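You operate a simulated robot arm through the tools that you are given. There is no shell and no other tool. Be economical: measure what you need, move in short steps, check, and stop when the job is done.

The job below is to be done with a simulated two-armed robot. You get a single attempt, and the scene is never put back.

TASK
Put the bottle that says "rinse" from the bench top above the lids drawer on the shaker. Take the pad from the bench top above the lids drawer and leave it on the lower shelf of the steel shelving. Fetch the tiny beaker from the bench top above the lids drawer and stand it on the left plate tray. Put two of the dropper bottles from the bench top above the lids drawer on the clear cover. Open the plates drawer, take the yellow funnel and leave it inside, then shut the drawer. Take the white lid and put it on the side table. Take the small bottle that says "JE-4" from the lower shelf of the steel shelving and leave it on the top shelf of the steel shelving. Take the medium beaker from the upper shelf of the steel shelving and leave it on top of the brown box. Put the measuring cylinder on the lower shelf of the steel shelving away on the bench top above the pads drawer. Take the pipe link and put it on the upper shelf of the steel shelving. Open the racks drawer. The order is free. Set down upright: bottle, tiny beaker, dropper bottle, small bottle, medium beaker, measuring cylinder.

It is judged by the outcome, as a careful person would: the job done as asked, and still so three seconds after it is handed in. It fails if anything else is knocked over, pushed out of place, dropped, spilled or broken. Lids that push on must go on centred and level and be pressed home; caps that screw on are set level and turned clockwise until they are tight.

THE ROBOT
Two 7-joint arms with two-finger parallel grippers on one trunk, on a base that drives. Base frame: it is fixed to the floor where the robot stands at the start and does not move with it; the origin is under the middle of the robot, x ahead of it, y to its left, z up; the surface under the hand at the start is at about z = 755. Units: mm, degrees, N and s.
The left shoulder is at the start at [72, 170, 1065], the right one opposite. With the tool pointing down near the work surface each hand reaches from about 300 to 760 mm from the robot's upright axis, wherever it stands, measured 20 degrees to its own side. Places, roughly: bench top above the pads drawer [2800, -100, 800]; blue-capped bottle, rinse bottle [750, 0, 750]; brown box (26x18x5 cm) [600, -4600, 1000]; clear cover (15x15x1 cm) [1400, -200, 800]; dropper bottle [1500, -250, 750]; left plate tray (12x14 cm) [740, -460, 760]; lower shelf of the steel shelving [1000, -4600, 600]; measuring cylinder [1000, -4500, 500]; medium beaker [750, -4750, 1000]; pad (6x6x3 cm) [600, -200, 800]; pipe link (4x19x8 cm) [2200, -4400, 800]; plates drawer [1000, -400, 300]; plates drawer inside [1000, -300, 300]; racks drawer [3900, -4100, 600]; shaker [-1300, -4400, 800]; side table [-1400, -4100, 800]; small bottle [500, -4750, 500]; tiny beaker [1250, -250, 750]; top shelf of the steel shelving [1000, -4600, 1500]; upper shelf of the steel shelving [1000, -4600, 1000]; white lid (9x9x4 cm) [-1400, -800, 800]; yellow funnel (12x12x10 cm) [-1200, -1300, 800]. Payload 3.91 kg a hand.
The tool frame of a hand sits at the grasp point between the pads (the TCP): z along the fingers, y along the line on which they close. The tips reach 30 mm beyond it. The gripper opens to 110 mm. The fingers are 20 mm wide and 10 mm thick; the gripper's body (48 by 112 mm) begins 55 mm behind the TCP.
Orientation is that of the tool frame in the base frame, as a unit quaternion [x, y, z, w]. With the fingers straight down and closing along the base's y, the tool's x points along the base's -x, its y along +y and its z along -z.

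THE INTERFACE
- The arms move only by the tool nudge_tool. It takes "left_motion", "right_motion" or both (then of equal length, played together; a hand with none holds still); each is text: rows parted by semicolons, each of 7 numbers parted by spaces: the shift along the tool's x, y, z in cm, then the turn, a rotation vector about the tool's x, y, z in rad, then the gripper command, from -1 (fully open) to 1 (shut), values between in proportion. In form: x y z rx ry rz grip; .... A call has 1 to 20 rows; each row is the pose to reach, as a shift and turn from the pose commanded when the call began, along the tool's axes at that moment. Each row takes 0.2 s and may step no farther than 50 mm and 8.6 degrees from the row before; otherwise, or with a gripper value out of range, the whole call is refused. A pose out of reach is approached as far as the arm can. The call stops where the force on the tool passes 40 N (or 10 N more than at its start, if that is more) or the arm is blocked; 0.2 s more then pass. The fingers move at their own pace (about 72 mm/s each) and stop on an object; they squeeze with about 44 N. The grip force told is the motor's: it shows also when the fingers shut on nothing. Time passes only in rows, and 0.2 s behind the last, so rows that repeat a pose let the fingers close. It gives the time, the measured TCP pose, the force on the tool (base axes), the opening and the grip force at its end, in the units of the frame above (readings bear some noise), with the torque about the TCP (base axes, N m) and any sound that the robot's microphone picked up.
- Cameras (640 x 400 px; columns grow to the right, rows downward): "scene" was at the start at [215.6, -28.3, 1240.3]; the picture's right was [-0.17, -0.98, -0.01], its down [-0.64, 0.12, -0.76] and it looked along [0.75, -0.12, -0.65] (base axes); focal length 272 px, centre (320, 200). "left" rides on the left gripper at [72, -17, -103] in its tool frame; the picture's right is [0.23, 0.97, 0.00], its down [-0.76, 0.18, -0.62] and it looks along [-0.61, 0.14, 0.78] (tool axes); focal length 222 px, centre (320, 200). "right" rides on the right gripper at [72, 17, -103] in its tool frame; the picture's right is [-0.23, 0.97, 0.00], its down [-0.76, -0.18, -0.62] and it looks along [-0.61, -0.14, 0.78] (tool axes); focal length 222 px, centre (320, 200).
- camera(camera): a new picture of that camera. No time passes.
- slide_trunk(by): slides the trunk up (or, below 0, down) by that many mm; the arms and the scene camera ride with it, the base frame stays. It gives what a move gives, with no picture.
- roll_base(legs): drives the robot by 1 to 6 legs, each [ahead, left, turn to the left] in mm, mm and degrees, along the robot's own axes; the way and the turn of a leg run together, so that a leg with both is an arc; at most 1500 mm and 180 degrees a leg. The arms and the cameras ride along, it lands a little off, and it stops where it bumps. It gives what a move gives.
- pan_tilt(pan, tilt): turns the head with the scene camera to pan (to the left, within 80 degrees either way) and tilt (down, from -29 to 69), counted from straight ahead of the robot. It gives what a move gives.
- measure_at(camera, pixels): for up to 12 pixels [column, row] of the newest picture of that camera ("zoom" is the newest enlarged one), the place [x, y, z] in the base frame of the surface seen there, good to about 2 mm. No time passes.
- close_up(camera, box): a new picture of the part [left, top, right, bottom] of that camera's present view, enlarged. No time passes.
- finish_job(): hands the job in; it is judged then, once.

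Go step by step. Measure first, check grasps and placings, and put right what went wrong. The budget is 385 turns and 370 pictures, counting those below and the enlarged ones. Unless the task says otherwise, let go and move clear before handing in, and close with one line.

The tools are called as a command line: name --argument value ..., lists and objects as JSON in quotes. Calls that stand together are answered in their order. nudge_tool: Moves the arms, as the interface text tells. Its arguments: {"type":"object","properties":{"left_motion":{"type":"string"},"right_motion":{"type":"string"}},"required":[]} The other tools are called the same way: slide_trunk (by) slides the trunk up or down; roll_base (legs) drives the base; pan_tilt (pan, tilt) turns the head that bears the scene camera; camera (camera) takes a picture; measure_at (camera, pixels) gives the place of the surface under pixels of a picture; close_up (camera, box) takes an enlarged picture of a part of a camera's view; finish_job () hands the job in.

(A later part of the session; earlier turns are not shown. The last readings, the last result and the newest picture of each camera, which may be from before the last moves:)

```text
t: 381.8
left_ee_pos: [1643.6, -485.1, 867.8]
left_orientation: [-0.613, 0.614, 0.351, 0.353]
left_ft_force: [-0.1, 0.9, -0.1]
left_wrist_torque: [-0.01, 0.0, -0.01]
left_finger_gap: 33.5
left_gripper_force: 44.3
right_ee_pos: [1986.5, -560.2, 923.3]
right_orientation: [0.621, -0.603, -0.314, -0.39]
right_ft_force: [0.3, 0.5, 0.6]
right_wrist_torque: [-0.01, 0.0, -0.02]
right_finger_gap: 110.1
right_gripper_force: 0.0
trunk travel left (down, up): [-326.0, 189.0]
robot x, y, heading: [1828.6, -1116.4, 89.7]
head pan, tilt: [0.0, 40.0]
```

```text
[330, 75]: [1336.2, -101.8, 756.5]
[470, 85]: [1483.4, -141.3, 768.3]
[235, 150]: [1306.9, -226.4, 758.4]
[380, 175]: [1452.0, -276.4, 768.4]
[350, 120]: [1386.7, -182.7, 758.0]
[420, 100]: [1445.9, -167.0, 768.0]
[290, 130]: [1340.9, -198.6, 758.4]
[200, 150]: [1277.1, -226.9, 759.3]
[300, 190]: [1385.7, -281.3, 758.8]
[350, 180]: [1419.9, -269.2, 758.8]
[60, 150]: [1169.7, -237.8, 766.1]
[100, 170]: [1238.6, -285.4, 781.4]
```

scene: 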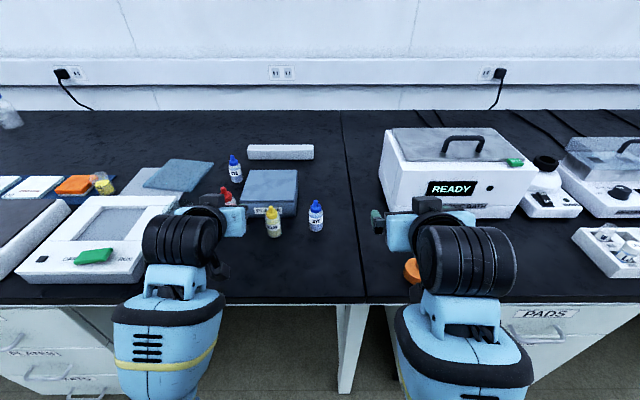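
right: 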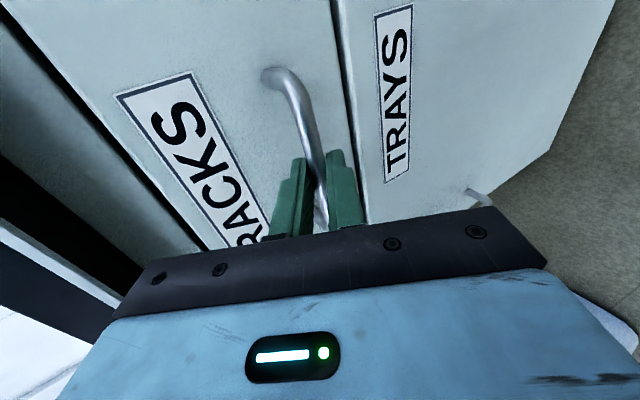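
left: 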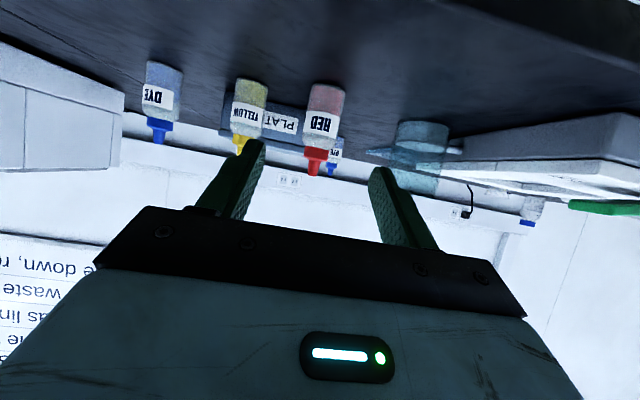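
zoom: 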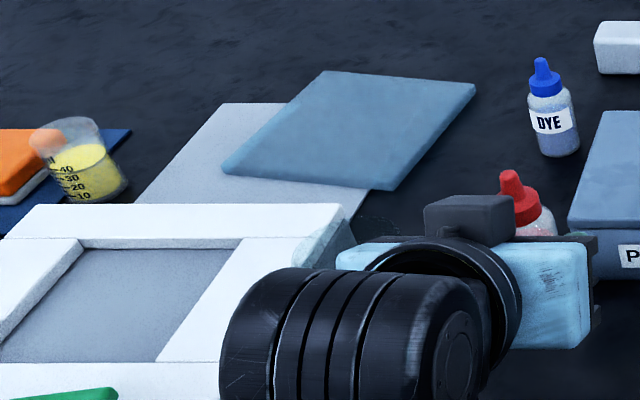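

The cover top is at z 768, centred near (1395,-190). I'll raise the bottle a little more and drive so it comes over the left half of the cover.

nudge_tool --left_motion "-3.5 0 -2 0 0 0 1"

roll_base --legs '[[0, 287, 0.3], [225, 0, 0]]'

camera --camera "scene"

camera --camera "left"

```text
t: 382.2
left_ee_pos: [1645.0, -485.2, 908.1]
left_orientation: [0.613, -0.613, -0.351, -0.353]
left_ft_force: [0.7, -0.5, -0.8]
left_wrist_torque: [0.0, 0.01, 0.01]
left_finger_gap: 33.2
left_gripper_force: 43.8
right_ee_pos: [1986.7, -559.9, 924.0]
right_orientation: [0.622, -0.602, -0.315, -0.389]
right_ft_force: [0.4, -0.3, -0.1]
right_wrist_torque: [0.0, -0.02, 0.01]
right_finger_gap: 109.8
right_gripper_force: 0.0
trunk travel left (down, up): [-326.0, 189.0]
robot x, y, heading: [1827.0, -1120.4, 89.6]
head pan, tilt: [0.0, 40.0]
```

```text
t: 386.9
left_ee_pos: [1345.8, -286.7, 943.0]
left_orientation: [0.606, -0.594, -0.375, -0.374]
left_ft_force: [-0.2, -3.1, 0.9]
left_wrist_torque: [-0.12, -0.01, -0.02]
left_finger_gap: 33.3
left_gripper_force: 44.2
right_ee_pos: [1690.3, -353.1, 931.7]
right_orientation: [0.623, -0.594, -0.324, -0.393]
right_ft_force: [0.5, -0.2, 0.1]
right_wrist_torque: [0.01, -0.01, 0.0]
right_finger_gap: 110.3
right_gripper_force: 0.1
trunk travel left (down, up): [-326.0, 189.0]
robot x, y, heading: [1539.0, -893.8, 90.7]
head pan, tilt: [0.0, 40.0]
stopped in leg 2: the robot was blocked; the commanded pose is now the measured one
```

```text
241 pictures are left
```

scene: 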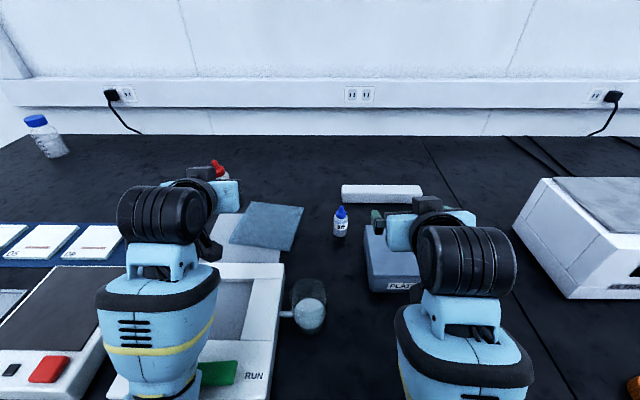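

```text
240 pictures are left
```

left: 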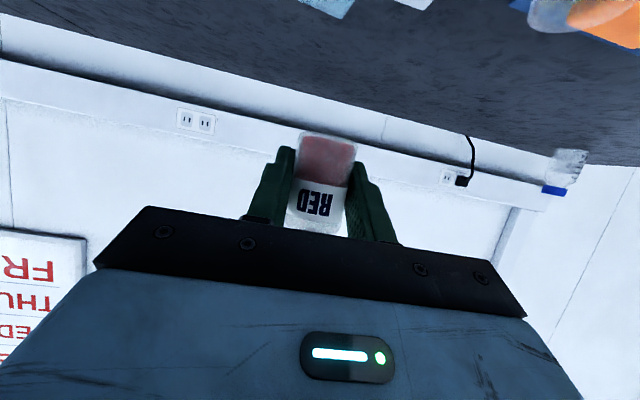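

The base was blocked and the left arm may be touching something on the bench. I'll back off 60 mm and look down.

roll_base --legs '[[-60, 0, -0.7]]'

pan_tilt --pan 10 --tilt 60

camera --camera "scene"

```text
t: 387.8
left_ee_pos: [1355.3, -325.6, 924.7]
left_orientation: [0.608, -0.605, -0.362, -0.366]
left_ft_force: [-0.8, 0.6, -0.4]
left_wrist_torque: [0.02, 0.02, 0.01]
left_finger_gap: 33.2
left_gripper_force: 44.1
right_ee_pos: [1698.6, -397.2, 923.3]
right_orientation: [0.622, -0.602, -0.314, -0.391]
right_ft_force: [-0.5, -0.2, 0.4]
right_wrist_torque: [-0.01, 0.0, 0.02]
right_finger_gap: 109.7
right_gripper_force: 0.0
trunk travel left (down, up): [-326.0, 189.0]
robot x, y, heading: [1540.5, -955.1, 90.0]
head pan, tilt: [0.0, 40.0]
```

```text
t: 388.6
left_ee_pos: [1355.2, -324.1, 922.8]
left_orientation: [0.608, -0.605, -0.362, -0.365]
left_ft_force: [0.3, 0.1, 0.4]
left_wrist_torque: [-0.01, 0.0, -0.01]
left_finger_gap: 33.2
left_gripper_force: 44.4
right_ee_pos: [1698.8, -395.6, 922.9]
right_orientation: [0.623, -0.602, -0.314, -0.39]
right_ft_force: [-0.4, 0.2, 0.1]
right_wrist_torque: [0.01, -0.03, -0.01]
right_finger_gap: 110.0
right_gripper_force: 0.1
trunk travel left (down, up): [-326.0, 189.0]
robot x, y, heading: [1537.9, -957.0, 89.9]
head pan, tilt: [10.0, 60.0]
```

```text
239 pictures are left
```

scene: 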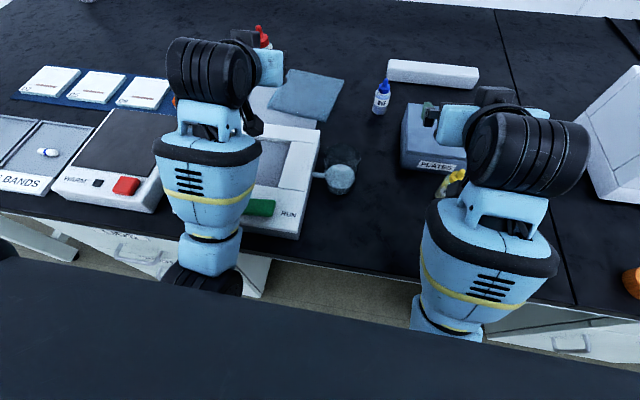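

The elbows hang low and met the bench edge. I'll raise the trunk 120 mm, then move in and lower the hand instead.

slide_trunk --by 120

roll_base --legs '[[55, 0, 0]]'

pan_tilt --pan 10 --tilt 50

camera --camera "scene"

```text
t: 390.1
left_ee_pos: [1355.0, -324.8, 1042.2]
left_orientation: [0.609, -0.606, -0.36, -0.364]
left_ft_force: [0.2, -1.2, -0.3]
left_wrist_torque: [-0.03, -0.02, 0.0]
left_finger_gap: 33.3
left_gripper_force: 43.8
right_ee_pos: [1715.6, -388.6, 1053.2]
right_orientation: [0.614, -0.599, -0.307, -0.413]
right_ft_force: [0.3, -0.4, -0.6]
right_wrist_torque: [0.0, 0.04, -0.01]
right_finger_gap: 110.1
right_gripper_force: 0.0
trunk travel left (down, up): [-446.0, 69.0]
robot x, y, heading: [1538.8, -955.4, 89.7]
head pan, tilt: [10.0, 60.0]
```

```text
t: 391.1
left_ee_pos: [1355.8, -269.3, 1044.4]
left_orientation: [0.608, -0.606, -0.361, -0.365]
left_ft_force: [0.1, 0.7, -0.6]
left_wrist_torque: [0.01, 0.0, -0.02]
left_finger_gap: 33.2
left_gripper_force: 44.1
right_ee_pos: [1715.9, -337.0, 1050.6]
right_orientation: [0.616, -0.599, -0.305, -0.412]
right_ft_force: [-0.3, 0.2, -0.5]
right_wrist_torque: [0.01, -0.05, 0.02]
right_finger_gap: 109.9
right_gripper_force: 0.0
trunk travel left (down, up): [-446.0, 69.0]
robot x, y, heading: [1539.9, -897.7, 89.7]
head pan, tilt: [10.0, 60.0]
```

```text
t: 391.8
left_ee_pos: [1356.1, -270.6, 1043.6]
left_orientation: [0.608, -0.606, -0.361, -0.365]
left_ft_force: [0.0, 1.2, -0.6]
left_wrist_torque: [0.01, 0.0, 0.01]
left_finger_gap: 33.1
left_gripper_force: 44.3
right_ee_pos: [1716.8, -337.6, 1051.2]
right_orientation: [0.616, -0.598, -0.304, -0.413]
right_ft_force: [0.1, -0.1, -0.7]
right_wrist_torque: [-0.01, 0.0, 0.01]
right_finger_gap: 109.9
right_gripper_force: 0.1
trunk travel left (down, up): [-446.0, 69.0]
robot x, y, heading: [1537.5, -904.7, 89.9]
head pan, tilt: [10.0, 50.0]
```

```text
238 pictures are left
```

scene: 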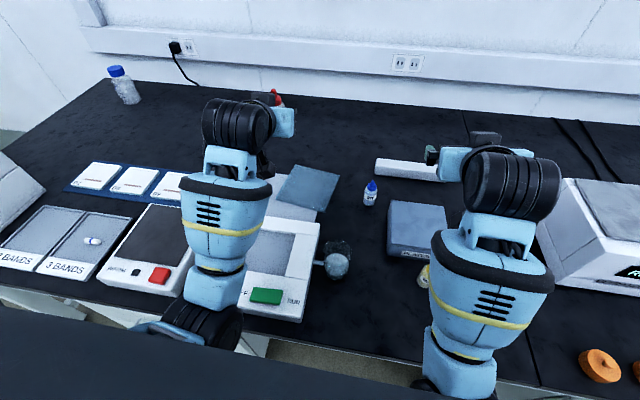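

measure_at --camera "scene" --pixels '[[205, 320], [235, 345], [225, 290], [215, 255], [260, 270]]'

```text
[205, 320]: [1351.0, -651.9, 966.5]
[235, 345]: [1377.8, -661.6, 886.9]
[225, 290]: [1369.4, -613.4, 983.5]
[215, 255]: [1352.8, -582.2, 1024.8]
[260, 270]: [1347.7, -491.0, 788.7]
```

Elbow bottom is about z 835, clear of the bench. I'll lower the bottle towards the cover, stopping 30 mm above.

nudge_tool --left_motion "2.5 0 2.75 0 0.006 0 1; 5.1 0 5.5 0 0.012 0 1; 7.6 0 8.25 0 0.018 0 1; 10.2 0 11 0 0.024 0 1; 12.7 0 13.75 0 0.03 0 1; 15.3 0 16.5 0 0.035 0 1; 15.3 0 16.5 0 0.035 0 1"

camera --camera "scene"

camera --camera "left"

```text
t: 393.4
left_ee_pos: [1360.3, -195.9, 831.8]
left_orientation: [0.614, -0.612, -0.351, -0.355]
left_ft_force: [0.4, 0.6, -0.6]
left_wrist_torque: [-0.01, 0.02, -0.02]
left_finger_gap: 33.1
left_gripper_force: 43.7
right_ee_pos: [1716.8, -337.3, 1050.7]
right_orientation: [0.616, -0.598, -0.303, -0.413]
right_ft_force: [-0.2, 0.2, -0.1]
right_wrist_torque: [0.01, -0.02, 0.01]
right_finger_gap: 110.0
right_gripper_force: 0.0
trunk travel left (down, up): [-446.0, 69.0]
robot x, y, heading: [1538.4, -897.7, 89.9]
head pan, tilt: [10.0, 50.0]
```

```text
237 pictures are left
```

scene: 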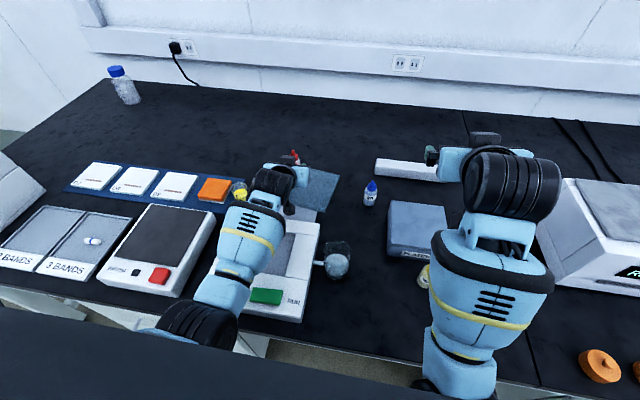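

```text
236 pictures are left
```

left: 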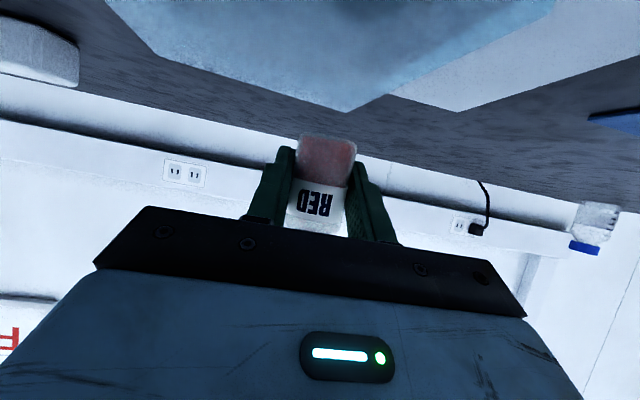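

Bottle is over the cover. Lowering to contact.

nudge_tool --left_motion "1.3 0 0.75 0 0 0 1; 2.4 0 1.4 0 0 0 1; 2.6 0 1.5 0 0 0 1; 2.75 0 1.6 0 0 0 1; 2.75 0 1.6 0 0 0 1"

```text
t: 394.6
left_ee_pos: [1358.1, -197.1, 800.0]
left_orientation: [0.614, -0.611, -0.35, -0.355]
left_ft_force: [0.9, 5.2, 1.3]
left_wrist_torque: [-0.28, -0.01, 0.14]
left_finger_gap: 33.3
left_gripper_force: 43.7
right_ee_pos: [1717.2, -337.7, 1050.2]
right_orientation: [0.615, -0.598, -0.303, -0.414]
right_ft_force: [-0.5, -0.6, 0.6]
right_wrist_torque: [0.02, -0.02, 0.0]
right_finger_gap: 110.2
right_gripper_force: 0.0
trunk travel left (down, up): [-446.0, 69.0]
robot x, y, heading: [1540.0, -902.4, 89.8]
head pan, tilt: [10.0, 50.0]
```

Touching. I'll release gently and retreat.

nudge_tool --left_motion "0.1 0 0 0 0 0 0.5; 0.1 0 0 0 0 0 0.1; 0.1 0 0 0 0 0 -0.3; 0.1 0 0 0 0 0 -0.3; 0.1 0 -3.5 0 0 0 -0.3; 0.1 0 -7.5 0 0 0 -0.3; 0.1 0 -11.5 0 0 0 -0.3; -3 0 -14 0 0 0 -0.3"

camera --camera "left"

camera --camera "scene"

```text
t: 395.7
left_ee_pos: [1357.5, -195.8, 801.9]
left_orientation: [0.611, -0.609, -0.355, -0.36]
left_ft_force: [0.7, 28.2, -15.5]
left_wrist_torque: [2.83, 0.03, 0.25]
left_finger_gap: 71.7
left_gripper_force: 0.0
right_ee_pos: [1717.9, -336.8, 1051.5]
right_orientation: [0.616, -0.598, -0.302, -0.414]
right_ft_force: [0.2, -0.7, -0.2]
right_wrist_torque: [0.01, 0.0, 0.03]
right_finger_gap: 110.1
right_gripper_force: 0.1
trunk travel left (down, up): [-446.0, 69.0]
robot x, y, heading: [1535.0, -903.2, 89.6]
head pan, tilt: [10.0, 50.0]
stopped in row 5 (left hand): the force on the tool passed its limit at 91 N (the readings are from after the stop); the commanded pose is now the measured one
```

```text
235 pictures are left
```

left: 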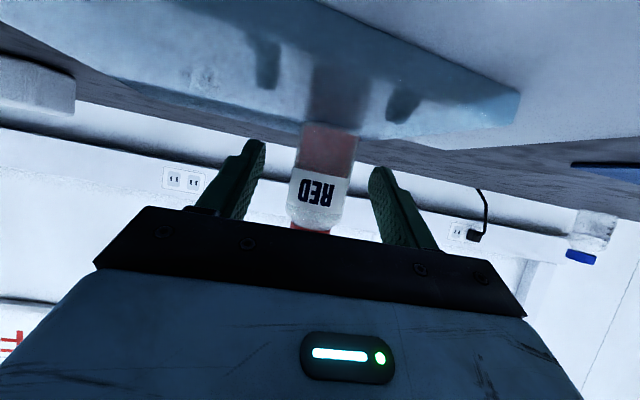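

```text
234 pictures are left
```

scene: 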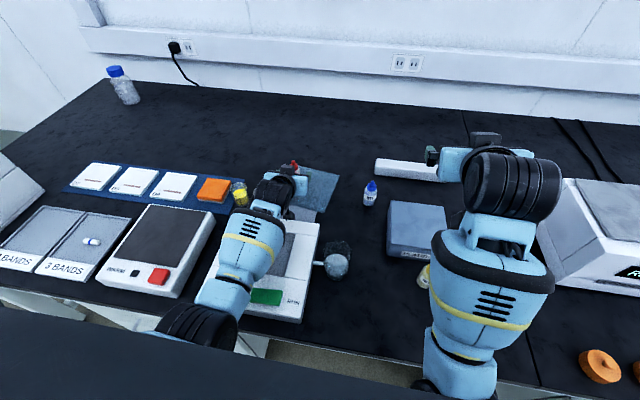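

The wrist camera mount, hanging low, caught the back edge of the instrument as I withdrew. I'll lift straight up first.

nudge_tool --left_motion "-0.4 0 0.1 0 0 0 -0.3; -2 0 -0.9 0 0 0 -0.3; -5 0 -2.7 0 0 0 -0.3; -8.5 0 -4.8 0 0 0 -0.3; -12 0 -6.8 0 0 0 -0.3"

camera --camera "scene"

camera --camera "left"

```text
t: 396.9
left_ee_pos: [1355.9, -201.2, 941.5]
left_orientation: [0.612, -0.61, -0.354, -0.358]
left_ft_force: [0.1, -0.2, 0.4]
left_wrist_torque: [0.04, -0.03, 0.02]
left_finger_gap: 71.4
left_gripper_force: 0.1
right_ee_pos: [1717.6, -337.5, 1050.5]
right_orientation: [0.616, -0.598, -0.304, -0.414]
right_ft_force: [0.1, 0.3, -1.5]
right_wrist_torque: [0.03, 0.01, 0.02]
right_finger_gap: 109.8
right_gripper_force: 0.0
trunk travel left (down, up): [-446.0, 69.0]
robot x, y, heading: [1537.1, -903.2, 89.5]
head pan, tilt: [10.0, 50.0]
```

```text
233 pictures are left
```

scene: 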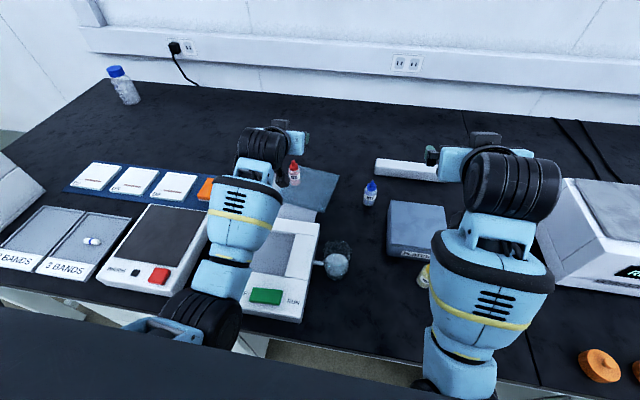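

```text
232 pictures are left
```

left: 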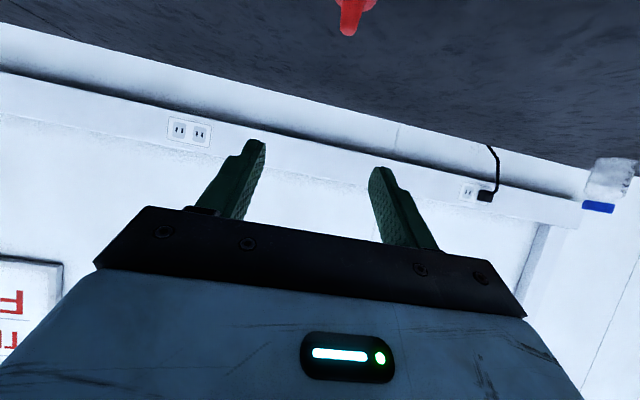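

RED stands on the cover and the instrument has not moved. Next is YELLOW at (1724,-439).

roll_base --legs '[[-250, 0, 0.4], [0, -368, 0]]'

nudge_tool --left_motion "2 0 -3.5 0 0 0 -0.3; 4 0 -7 0 0 0 -0.3"

pan_tilt --pan 10 --tilt 40

camera --camera "scene"

```text
t: 402.1
left_ee_pos: [1724.7, -456.2, 942.0]
left_orientation: [0.613, -0.609, -0.354, -0.358]
left_ft_force: [0.5, -0.4, -1.0]
left_wrist_torque: [-0.01, 0.05, 0.02]
left_finger_gap: 71.6
left_gripper_force: 0.1
right_ee_pos: [2086.9, -591.6, 1051.3]
right_orientation: [0.617, -0.596, -0.305, -0.413]
right_ft_force: [0.3, 0.3, -1.0]
right_wrist_torque: [0.01, 0.01, -0.01]
right_finger_gap: 109.6
right_gripper_force: 0.1
trunk travel left (down, up): [-446.0, 69.0]
robot x, y, heading: [1907.3, -1159.8, 90.3]
head pan, tilt: [10.0, 50.0]
```

```text
t: 402.8
left_ee_pos: [1725.2, -538.6, 940.8]
left_orientation: [0.614, -0.608, -0.355, -0.357]
left_ft_force: [-0.2, -0.1, -0.2]
left_wrist_torque: [0.03, 0.0, -0.01]
left_finger_gap: 71.2
left_gripper_force: 0.1
right_ee_pos: [2086.9, -592.4, 1051.0]
right_orientation: [0.617, -0.596, -0.304, -0.414]
right_ft_force: [0.7, -0.6, 0.6]
right_wrist_torque: [0.0, 0.01, 0.01]
right_finger_gap: 110.0
right_gripper_force: 0.0
trunk travel left (down, up): [-446.0, 69.0]
robot x, y, heading: [1910.3, -1156.0, 90.0]
head pan, tilt: [10.0, 50.0]
```

```text
t: 403.5
left_ee_pos: [1725.5, -537.4, 939.8]
left_orientation: [0.614, -0.608, -0.354, -0.358]
left_ft_force: [0.3, -0.4, -0.8]
left_wrist_torque: [0.01, 0.03, 0.01]
left_finger_gap: 71.4
left_gripper_force: 0.0
right_ee_pos: [2087.1, -593.5, 1050.7]
right_orientation: [0.618, -0.595, -0.306, -0.412]
right_ft_force: [-0.9, 0.6, 0.2]
right_wrist_torque: [0.01, 0.01, 0.0]
right_finger_gap: 110.2
right_gripper_force: 0.1
trunk travel left (down, up): [-446.0, 69.0]
robot x, y, heading: [1911.1, -1155.4, 90.0]
head pan, tilt: [10.0, 40.0]
```

```text
231 pictures are left
```

scene: 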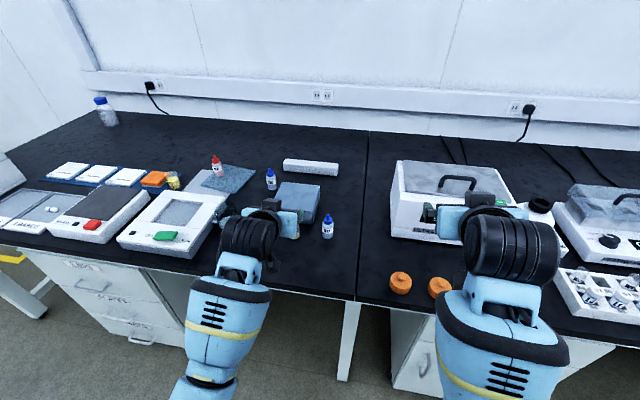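

I'll lower, advance around YELLOW, close and lift.

nudge_tool --left_motion "2.6 0 1.5 0 0 0 -0.3; 5.2 0 3 0 0 0 -0.3; 7.8 0 4.5 0 0 0 -0.3; 7.8 0 8.2 0 0 0 -0.3; 7.8 0 11.9 0 0 0 -0.3; 7.8 0 15.5 0 0 0 -0.3; 7.8 0 15.5 0 0 0 1; 7.8 0 15.5 0 0 0 1; 7.8 0 15.5 0 0 0 1; 7.8 0 15.5 0 0 0 1"

camera --camera "left"

```text
t: 405.7
left_ee_pos: [1727.5, -442.1, 795.9]
left_orientation: [0.614, -0.607, -0.356, -0.358]
left_ft_force: [-0.6, -0.7, -0.2]
left_wrist_torque: [0.0, 0.02, 0.01]
left_finger_gap: 33.4
left_gripper_force: 44.1
right_ee_pos: [2087.3, -592.0, 1050.5]
right_orientation: [0.618, -0.596, -0.305, -0.413]
right_ft_force: [0.1, -0.1, 0.1]
right_wrist_torque: [-0.01, 0.01, -0.02]
right_finger_gap: 109.9
right_gripper_force: 0.0
trunk travel left (down, up): [-446.0, 69.0]
robot x, y, heading: [1914.2, -1157.1, 90.5]
head pan, tilt: [10.0, 40.0]
```

```text
230 pictures are left
```

left: 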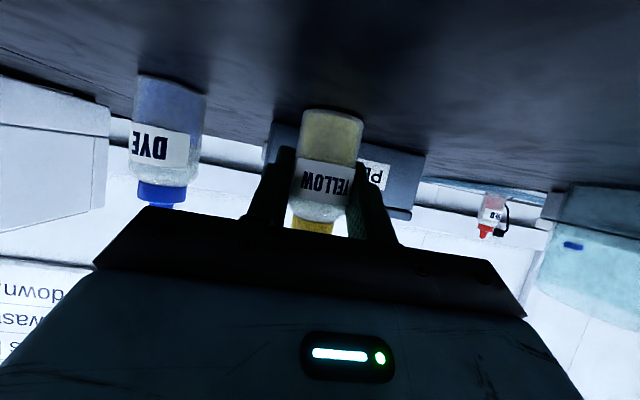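

YELLOW gripped. I'll lift and carry it over the right part of the cover.

nudge_tool --left_motion "-3.5 0 -2 0 0 0 1; -7 0 -4 0 0 0 1; -10.5 0 -6 0 0 0 1; -14 0 -8 0 0 0 1"

roll_base --legs '[[0, 294, -0.4], [240, 0, 0]]'

camera --camera "left"

camera --camera "scene"

```text
t: 406.7
left_ee_pos: [1724.0, -439.2, 957.6]
left_orientation: [0.613, -0.608, -0.356, -0.357]
left_ft_force: [0.0, 0.1, -1.1]
left_wrist_torque: [0.01, 0.0, -0.01]
left_finger_gap: 33.5
left_gripper_force: 44.0
right_ee_pos: [2086.3, -592.6, 1051.0]
right_orientation: [0.618, -0.596, -0.304, -0.413]
right_ft_force: [0.4, -1.0, -0.4]
right_wrist_torque: [-0.03, -0.02, 0.02]
right_finger_gap: 110.1
right_gripper_force: 0.1
trunk travel left (down, up): [-446.0, 69.0]
robot x, y, heading: [1912.3, -1158.2, 90.2]
head pan, tilt: [10.0, 40.0]
```

```text
t: 411.2
left_ee_pos: [1437.4, -200.3, 958.0]
left_orientation: [0.613, -0.609, -0.354, -0.357]
left_ft_force: [-0.2, 0.8, -1.1]
left_wrist_torque: [0.0, 0.0, 0.01]
left_finger_gap: 33.4
left_gripper_force: 44.4
right_ee_pos: [1797.3, -353.5, 1051.9]
right_orientation: [0.616, -0.598, -0.302, -0.413]
right_ft_force: [-0.3, 0.9, 0.2]
right_wrist_torque: [-0.03, -0.01, -0.01]
right_finger_gap: 109.9
right_gripper_force: 0.0
trunk travel left (down, up): [-446.0, 69.0]
robot x, y, heading: [1617.1, -918.4, 89.9]
head pan, tilt: [10.0, 40.0]
```

```text
229 pictures are left
```

left: 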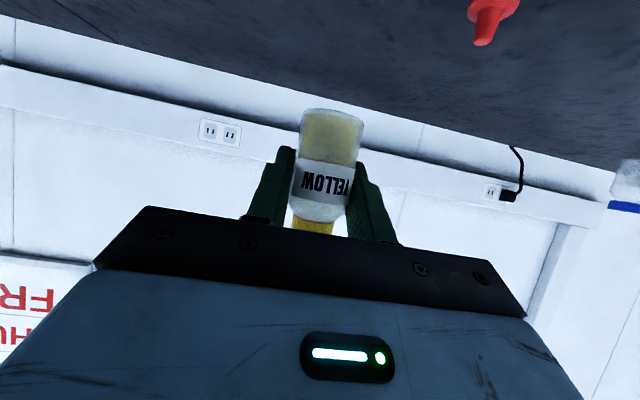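

```text
228 pictures are left
```

scene: 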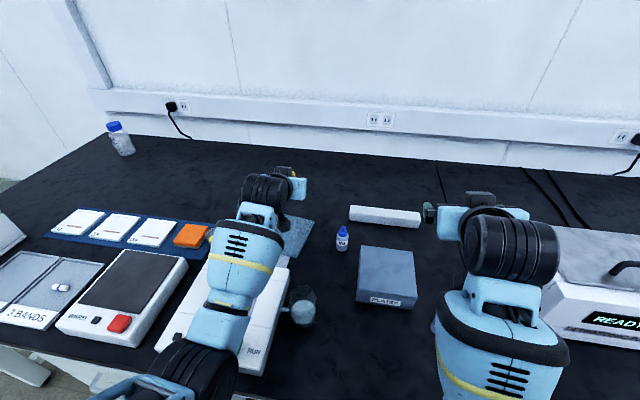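

I'll go 22 mm further forward (to keep the camera mount clear of the instrument) and lower.

nudge_tool --left_motion "-1.1 0.3 1.9 0 0 0 1; 2.2 0.3 3.8 0 0 0 1; 5.5 0.3 5.7 0 0 0 1; 8.9 0.3 7.65 0 0 0 1; 10.6 0.3 8.65 0 0 0 1; 11.3 0.3 9.05 0 0 0 1; 11.3 0.3 9.05 0 0 0 1"

camera --camera "left"

```text
t: 412.8
left_ee_pos: [1432.5, -179.8, 816.6]
left_orientation: [0.612, -0.61, -0.354, -0.359]
left_ft_force: [-0.2, 0.2, -0.8]
left_wrist_torque: [0.02, -0.02, 0.0]
left_finger_gap: 33.4
left_gripper_force: 44.2
right_ee_pos: [1798.1, -353.4, 1051.8]
right_orientation: [0.616, -0.598, -0.304, -0.414]
right_ft_force: [-0.2, 0.3, 0.2]
right_wrist_torque: [0.0, 0.0, -0.01]
right_finger_gap: 109.9
right_gripper_force: 0.1
trunk travel left (down, up): [-446.0, 69.0]
robot x, y, heading: [1616.5, -915.9, 89.4]
head pan, tilt: [10.0, 40.0]
```

```text
227 pictures are left
```

left: 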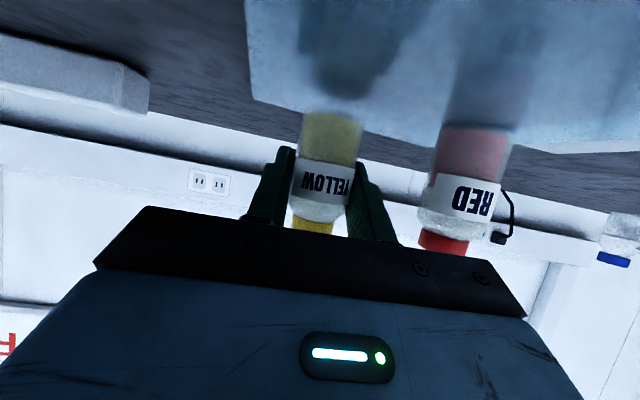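

nudge_tool --left_motion "0.35 0 0.2 0 0 0 1; 0.6 0 0.35 0 0 0 1; 0.78 0 0.45 0 0 0 1; 0.78 0 0.45 0 0 0 1"

```text
t: 413.8
left_ee_pos: [1432.4, -176.5, 809.4]
left_orientation: [0.611, -0.61, -0.355, -0.36]
left_ft_force: [-1.3, -1.4, 7.5]
left_wrist_torque: [-0.06, 0.14, -0.01]
left_finger_gap: 33.1
left_gripper_force: 43.4
right_ee_pos: [1798.2, -354.5, 1052.5]
right_orientation: [0.615, -0.598, -0.303, -0.414]
right_ft_force: [0.1, -0.3, 0.3]
right_wrist_torque: [-0.01, 0.03, -0.02]
right_finger_gap: 109.9
right_gripper_force: 0.0
trunk travel left (down, up): [-446.0, 69.0]
robot x, y, heading: [1620.9, -918.3, 89.6]
head pan, tilt: [10.0, 40.0]
```

Contact (7.5 N). I'll open to about 52 mm, then lift straight up before going back.

nudge_tool --left_motion "0 0 0 0 0 0 0.5; 0 0 0 0 0 0 0.1; 0 0 0 0 0 0 0.05; 0 0 0 0 0 0 0.05; -2 0 -1.1 0 0 0 0.05; -5 0 -2.9 0 0 0 0.05; -8.5 0 -4.9 0 0 0 0.05; -12 0 -7 0 0 0 0.05; -12 0 -10 0 0 0 0.05"

camera --camera "scene"

```text
t: 415.8
left_ee_pos: [1431.0, -207.1, 964.1]
left_orientation: [0.611, -0.61, -0.354, -0.359]
left_ft_force: [-0.5, 0.0, 0.3]
left_wrist_torque: [-0.03, 0.02, 0.0]
left_finger_gap: 52.0
left_gripper_force: 0.1
right_ee_pos: [1797.4, -353.4, 1051.4]
right_orientation: [0.616, -0.598, -0.304, -0.414]
right_ft_force: [-0.8, 1.1, -0.3]
right_wrist_torque: [-0.01, -0.03, -0.03]
right_finger_gap: 110.0
right_gripper_force: 0.0
trunk travel left (down, up): [-446.0, 69.0]
robot x, y, heading: [1617.7, -917.0, 89.9]
head pan, tilt: [10.0, 40.0]
```

```text
226 pictures are left
```

scene: 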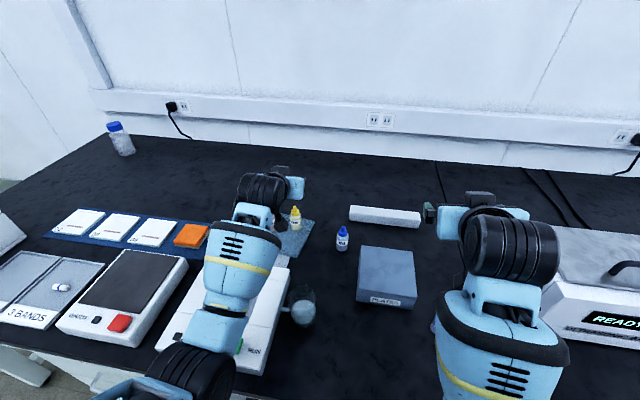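

Both bottles stand on the cover. Next is the tiny beaker: I'll back off, shift left and look.

roll_base --legs '[[-230, 0, 0], [0, 195, 0]]'

pan_tilt --pan 15 --tilt 35

camera --camera "scene"

```text
t: 419.5
left_ee_pos: [1230.3, -427.9, 962.9]
left_orientation: [0.612, -0.609, -0.354, -0.359]
left_ft_force: [0.0, 0.2, 0.5]
left_wrist_torque: [-0.01, 0.03, 0.0]
left_finger_gap: 52.4
left_gripper_force: 0.0
right_ee_pos: [1596.2, -573.6, 1050.9]
right_orientation: [0.617, -0.597, -0.304, -0.413]
right_ft_force: [1.0, 0.9, -0.7]
right_wrist_torque: [-0.01, -0.01, 0.02]
right_finger_gap: 109.9
right_gripper_force: 0.1
trunk travel left (down, up): [-446.0, 69.0]
robot x, y, heading: [1421.9, -1136.8, 89.8]
head pan, tilt: [10.0, 40.0]
```

```text
t: 420.1
left_ee_pos: [1230.7, -427.0, 962.9]
left_orientation: [0.613, -0.608, -0.355, -0.358]
left_ft_force: [0.2, -0.2, 0.0]
left_wrist_torque: [-0.01, 0.02, 0.02]
left_finger_gap: 52.3
left_gripper_force: 0.1
right_ee_pos: [1596.8, -574.1, 1051.3]
right_orientation: [0.616, -0.598, -0.303, -0.414]
right_ft_force: [-0.1, 0.3, -0.4]
right_wrist_torque: [0.02, 0.0, 0.01]
right_finger_gap: 109.8
right_gripper_force: 0.0
trunk travel left (down, up): [-446.0, 69.0]
robot x, y, heading: [1418.7, -1140.1, 89.9]
head pan, tilt: [15.0, 35.0]
```

```text
225 pictures are left
```

scene: 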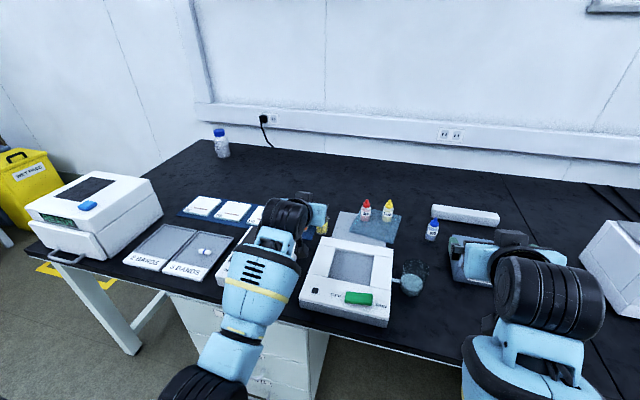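

camera --camera "left"

close_up --camera "scene" --box '[230, 180, 410, 300]'

```text
224 pictures are left
```

left: 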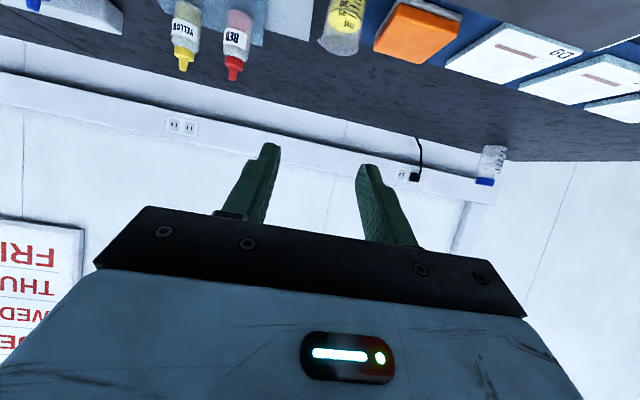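

```text
3.33 times, centred on (320, 240) of scene
```

zoom: 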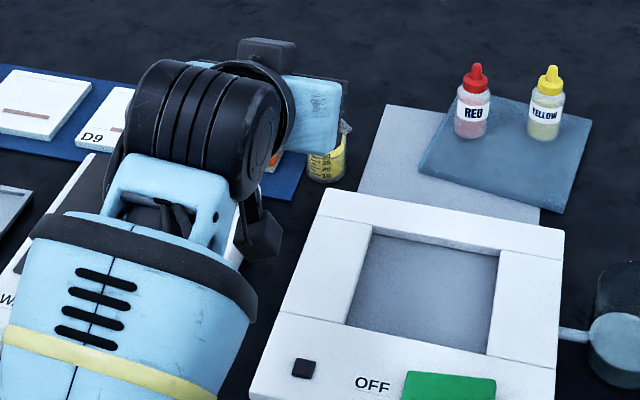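

The beaker stands beside the incubator's corner, so I'll bring the left hand vertical for it. Rotating now while drawing back.

nudge_tool --left_motion "0.38 0 -1.4 0 0.131 0 0; 0.76 0 -2.8 0 0.262 0 0; 1.1 0 -4.2 0 0.393 0 0; 1.5 0 -5.6 0 0.523 0 0; 1.9 0 -7 0 0.654 0 0; 2.3 0 -8.5 0 0.785 0 0; 2.6 0 -9.9 0 0.916 0 0; 3 0 -11.3 0 1.045 0 0"

close_up --camera "scene" --box '[230, 180, 410, 300]'

```text
t: 421.9
left_ee_pos: [1210.9, -520.8, 977.7]
left_orientation: [0.714, -0.7, -0.005, 0.003]
left_ft_force: [0.2, -0.5, 0.1]
left_wrist_torque: [0.01, -0.01, -0.01]
left_finger_gap: 55.0
left_gripper_force: 0.1
left hand out of reach, approached as far as the arm can: row 8
right_ee_pos: [1595.6, -572.4, 1051.8]
right_orientation: [0.617, -0.597, -0.304, -0.413]
right_ft_force: [-0.1, 0.2, 0.2]
right_wrist_torque: [0.0, -0.02, -0.06]
right_finger_gap: 109.9
right_gripper_force: 0.1
trunk travel left (down, up): [-446.0, 69.0]
robot x, y, heading: [1422.0, -1134.9, 90.0]
head pan, tilt: [15.0, 35.0]
```

```text
3.33 times, centred on (320, 240) of scene
```

zoom: 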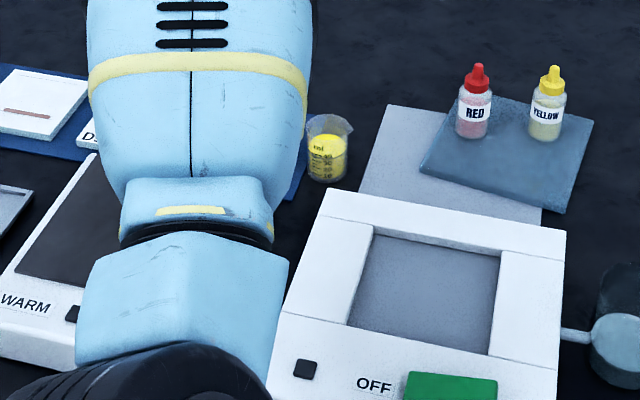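

measure_at --camera "zoom" --pixels '[[325, 165], [328, 150], [310, 160], [346, 155], [327, 182], [330, 190], [326, 145], [300, 170], [280, 190]]'

camera --camera "left"

```text
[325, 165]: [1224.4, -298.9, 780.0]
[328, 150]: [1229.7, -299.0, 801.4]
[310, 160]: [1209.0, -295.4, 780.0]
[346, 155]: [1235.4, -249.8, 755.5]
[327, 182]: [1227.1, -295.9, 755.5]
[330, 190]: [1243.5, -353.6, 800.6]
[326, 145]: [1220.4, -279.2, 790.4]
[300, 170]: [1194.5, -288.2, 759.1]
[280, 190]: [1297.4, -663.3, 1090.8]
```

```text
221 pictures are left
```

left: 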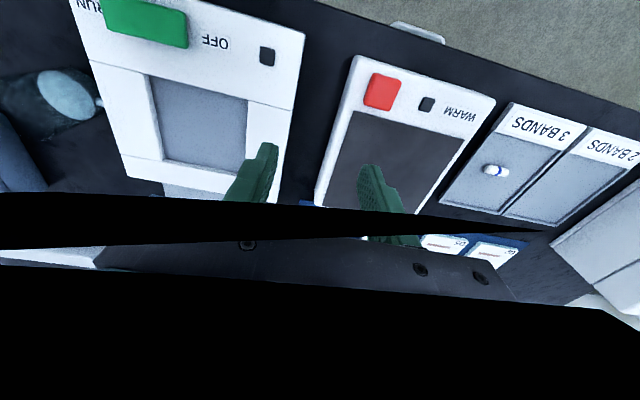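

The beaker axis is about (1227,-280), radius 20; the incubator's corner is at (1243,-353). I'll move the vertical hand over it.

roll_base --legs '[[238, -16, 0]]'

camera --camera "left"

camera --camera "scene"

```text
t: 423.7
left_ee_pos: [1226.8, -280.3, 982.7]
left_orientation: [0.717, -0.697, -0.005, -0.004]
left_ft_force: [0.1, -0.5, -0.3]
left_wrist_torque: [-0.02, -0.01, -0.02]
left_finger_gap: 55.0
left_gripper_force: 0.0
right_ee_pos: [1610.6, -331.4, 1052.2]
right_orientation: [0.618, -0.596, -0.305, -0.412]
right_ft_force: [0.4, -0.3, 0.1]
right_wrist_torque: [-0.02, -0.01, -0.03]
right_finger_gap: 110.0
right_gripper_force: 0.2
trunk travel left (down, up): [-446.0, 69.0]
robot x, y, heading: [1433.2, -896.6, 90.1]
head pan, tilt: [15.0, 35.0]
```

```text
220 pictures are left
```

left: 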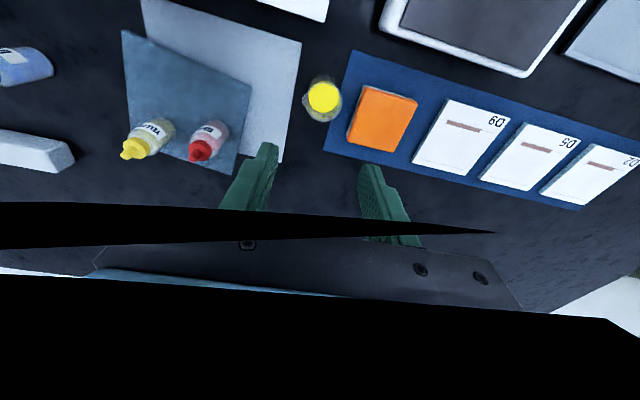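

```text
219 pictures are left
```

scene: 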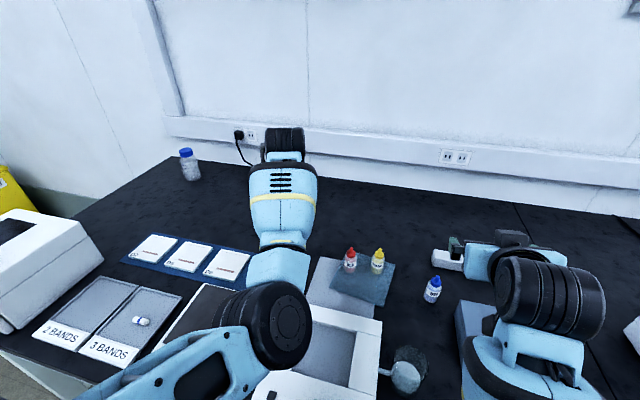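

measure_at --camera "left" --pixels '[[323, 97], [305, 100], [341, 92], [323, 112], [322, 82], [352, 100], [300, 60]]'

```text
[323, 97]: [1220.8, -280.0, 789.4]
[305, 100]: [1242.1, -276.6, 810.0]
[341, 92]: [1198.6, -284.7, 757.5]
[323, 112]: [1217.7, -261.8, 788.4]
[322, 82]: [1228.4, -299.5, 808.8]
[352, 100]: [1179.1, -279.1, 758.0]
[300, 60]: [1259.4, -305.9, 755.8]
```

The beaker rim is at z 810, axis (1224,-281). I'll descend and grip.

nudge_tool --left_motion "0 0.2 4.5 0 0 0 -0.1; 0 0.3 9 0 0 0 -0.1; 0 0.3 13.5 0 0 0 -0.1; 0 0.3 16.5 0 0 0 -0.1; 0 0.3 18.6 0 0 0 -0.1; 0 0.3 18.6 0 0 0 -0.1"

camera --camera "left"

```text
t: 425.1
left_ee_pos: [1221.2, -279.6, 795.9]
left_orientation: [0.717, -0.697, -0.005, -0.002]
left_ft_force: [0.5, -0.6, -0.5]
left_wrist_torque: [0.01, 0.01, -0.01]
left_finger_gap: 60.5
left_gripper_force: 0.0
right_ee_pos: [1610.3, -333.1, 1051.7]
right_orientation: [0.617, -0.596, -0.304, -0.413]
right_ft_force: [0.0, -1.6, -0.6]
right_wrist_torque: [0.0, -0.01, -0.01]
right_finger_gap: 109.8
right_gripper_force: 0.1
trunk travel left (down, up): [-446.0, 69.0]
robot x, y, heading: [1432.9, -894.5, 90.4]
head pan, tilt: [15.0, 35.0]
```

```text
218 pictures are left
```

left: 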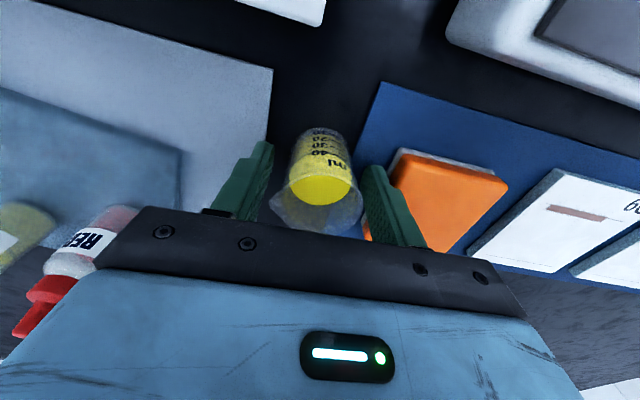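

nudge_tool --left_motion "0 0 0 0 0 0 0.3; 0 0 0 0 0 0 1; 0 0 0 0 0 0 1; 0 0 0 0 0 0 1; 0 0 -1 0 0 0 1; 0 0 -4 0 0 0 1; 0 0 -8 0 0 0 1; 0 0 -12 0 0 0 1; 0 0 -15 0 0 0 1"

camera --camera "left"

```text
t: 427.1
left_ee_pos: [1221.3, -281.2, 948.3]
left_orientation: [0.717, -0.697, -0.005, -0.002]
left_ft_force: [0.3, 0.2, -0.5]
left_wrist_torque: [0.01, -0.03, -0.03]
left_finger_gap: 40.8
left_gripper_force: 44.2
right_ee_pos: [1612.5, -331.7, 1051.7]
right_orientation: [0.617, -0.596, -0.304, -0.413]
right_ft_force: [0.9, -0.2, -0.1]
right_wrist_torque: [0.02, 0.02, 0.02]
right_finger_gap: 110.1
right_gripper_force: 0.1
trunk travel left (down, up): [-446.0, 69.0]
robot x, y, heading: [1437.8, -898.1, 90.0]
head pan, tilt: [15.0, 35.0]
```

```text
217 pictures are left
```

left: 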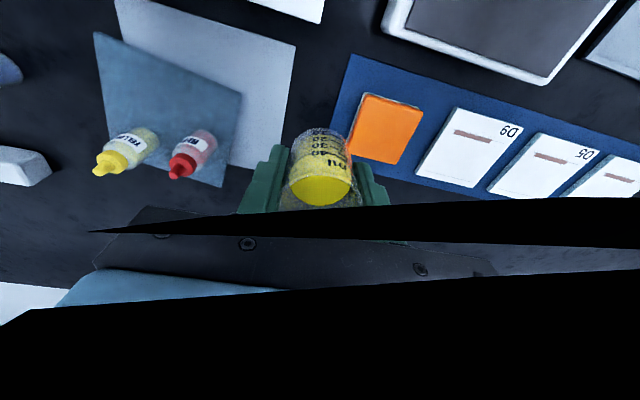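

Beaker held. I'll measure the left plate tray ("2 BANDS").

pan_tilt --pan 30 --tilt 40

camera --camera "scene"

```text
t: 427.9
left_ee_pos: [1221.1, -280.6, 946.1]
left_orientation: [0.717, -0.697, -0.005, -0.003]
left_ft_force: [0.8, -1.3, -0.8]
left_wrist_torque: [0.0, 0.04, -0.04]
left_finger_gap: 40.7
left_gripper_force: 44.0
right_ee_pos: [1612.0, -331.7, 1052.8]
right_orientation: [0.617, -0.596, -0.305, -0.413]
right_ft_force: [-0.1, 0.1, 0.6]
right_wrist_torque: [0.01, 0.03, -0.01]
right_finger_gap: 110.1
right_gripper_force: 0.1
trunk travel left (down, up): [-446.0, 69.0]
robot x, y, heading: [1432.8, -895.5, 90.2]
head pan, tilt: [30.0, 40.0]
```

```text
216 pictures are left
```

scene: 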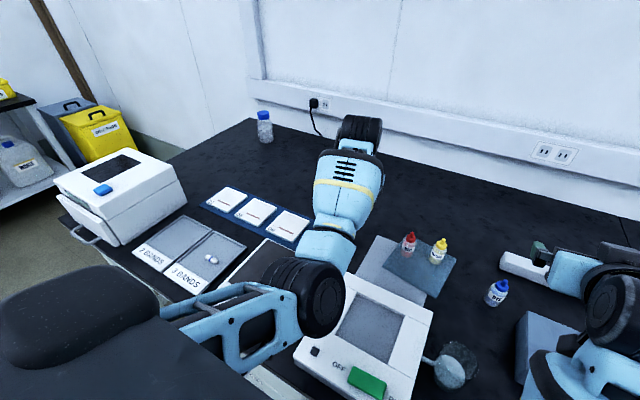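

measure_at --camera "scene" --pixels '[[180, 217], [212, 232], [145, 255], [180, 245], [185, 235], [165, 240], [200, 265], [212, 250], [243, 245], [175, 200], [155, 235]]'

```text
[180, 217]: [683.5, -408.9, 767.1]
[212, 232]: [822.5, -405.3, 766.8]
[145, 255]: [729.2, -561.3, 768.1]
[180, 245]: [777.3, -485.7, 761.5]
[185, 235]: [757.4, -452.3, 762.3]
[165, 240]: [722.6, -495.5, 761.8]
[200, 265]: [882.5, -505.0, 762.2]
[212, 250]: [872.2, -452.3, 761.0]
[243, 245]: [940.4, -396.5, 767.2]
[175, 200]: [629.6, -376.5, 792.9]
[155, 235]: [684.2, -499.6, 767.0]
```

measure_at --camera "scene" --pixels '[[325, 295], [290, 270], [265, 340], [335, 240], [175, 190], [185, 205], [80, 230]]'

```text
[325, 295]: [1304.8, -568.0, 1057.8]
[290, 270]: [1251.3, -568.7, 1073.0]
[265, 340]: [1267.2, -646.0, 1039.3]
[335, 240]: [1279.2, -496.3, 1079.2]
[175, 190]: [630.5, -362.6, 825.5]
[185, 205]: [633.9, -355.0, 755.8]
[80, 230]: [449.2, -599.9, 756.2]
```

The arm is clear of the box. I'll drive so the beaker comes over the left tray.

roll_base --legs '[[-180, 0, 0], [0, 471, 0]]'

camera --camera "left"

camera --camera "scene"

```text
t: 433.7
left_ee_pos: [753.0, -456.4, 947.0]
left_orientation: [0.713, -0.701, -0.005, -0.002]
left_ft_force: [-0.1, -0.8, -0.7]
left_wrist_torque: [0.01, -0.03, 0.03]
left_finger_gap: 40.8
left_gripper_force: 44.0
right_ee_pos: [1142.6, -512.8, 1051.0]
right_orientation: [0.614, -0.599, -0.303, -0.415]
right_ft_force: [0.5, -1.4, 0.0]
right_wrist_torque: [-0.01, -0.02, 0.0]
right_finger_gap: 110.1
right_gripper_force: 0.0
trunk travel left (down, up): [-446.0, 69.0]
robot x, y, heading: [961.3, -1074.6, 89.2]
head pan, tilt: [30.0, 40.0]
```

```text
215 pictures are left
```

left: 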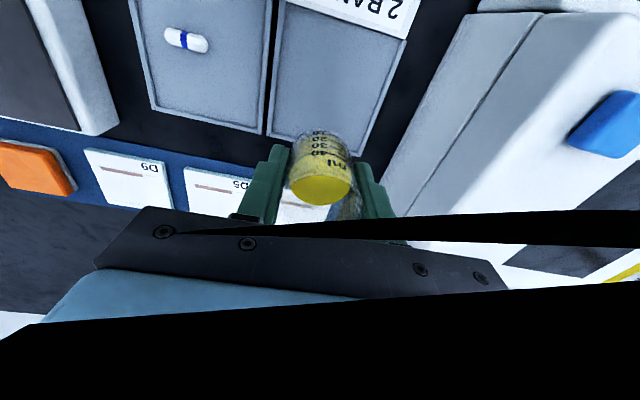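

```text
214 pictures are left
```

scene: 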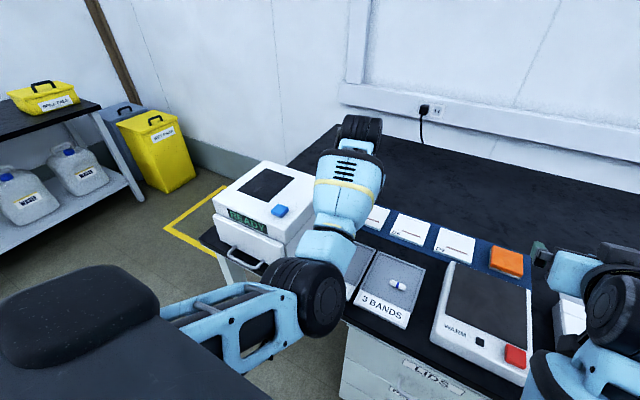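

Over the tray. Lowering.

nudge_tool --left_motion "0 0 4 0 0 0 1; 0 0 8 0 0 0 1; 0 0 11.5 0 0 0 1; 0 0 13.5 0 0 0 1; 0 0 14 0 0 0 1; 0 0 14.2 0 0 0 1; 0 0 14.2 0 0 0 1"

camera --camera "left"

```text
t: 435.3
left_ee_pos: [752.0, -454.3, 806.0]
left_orientation: [0.713, -0.701, -0.006, -0.003]
left_ft_force: [1.0, 0.3, -1.3]
left_wrist_torque: [-0.01, -0.01, -0.02]
left_finger_gap: 41.0
left_gripper_force: 43.5
right_ee_pos: [1142.0, -513.2, 1052.4]
right_orientation: [0.614, -0.6, -0.301, -0.415]
right_ft_force: [0.0, 0.2, -0.1]
right_wrist_torque: [-0.01, -0.05, -0.01]
right_finger_gap: 109.9
right_gripper_force: 0.1
trunk travel left (down, up): [-446.0, 69.0]
robot x, y, heading: [957.7, -1075.9, 89.4]
head pan, tilt: [30.0, 40.0]
```

```text
213 pictures are left
```

left: 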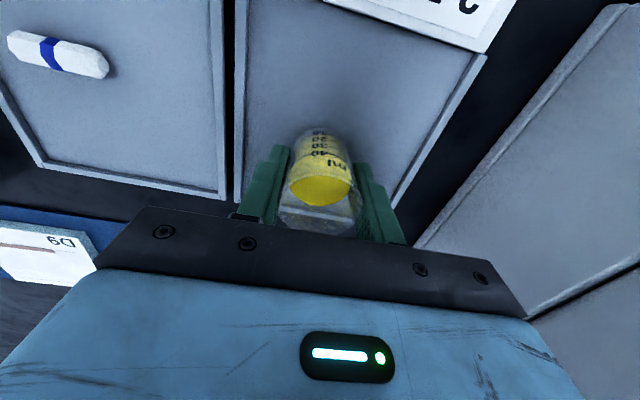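

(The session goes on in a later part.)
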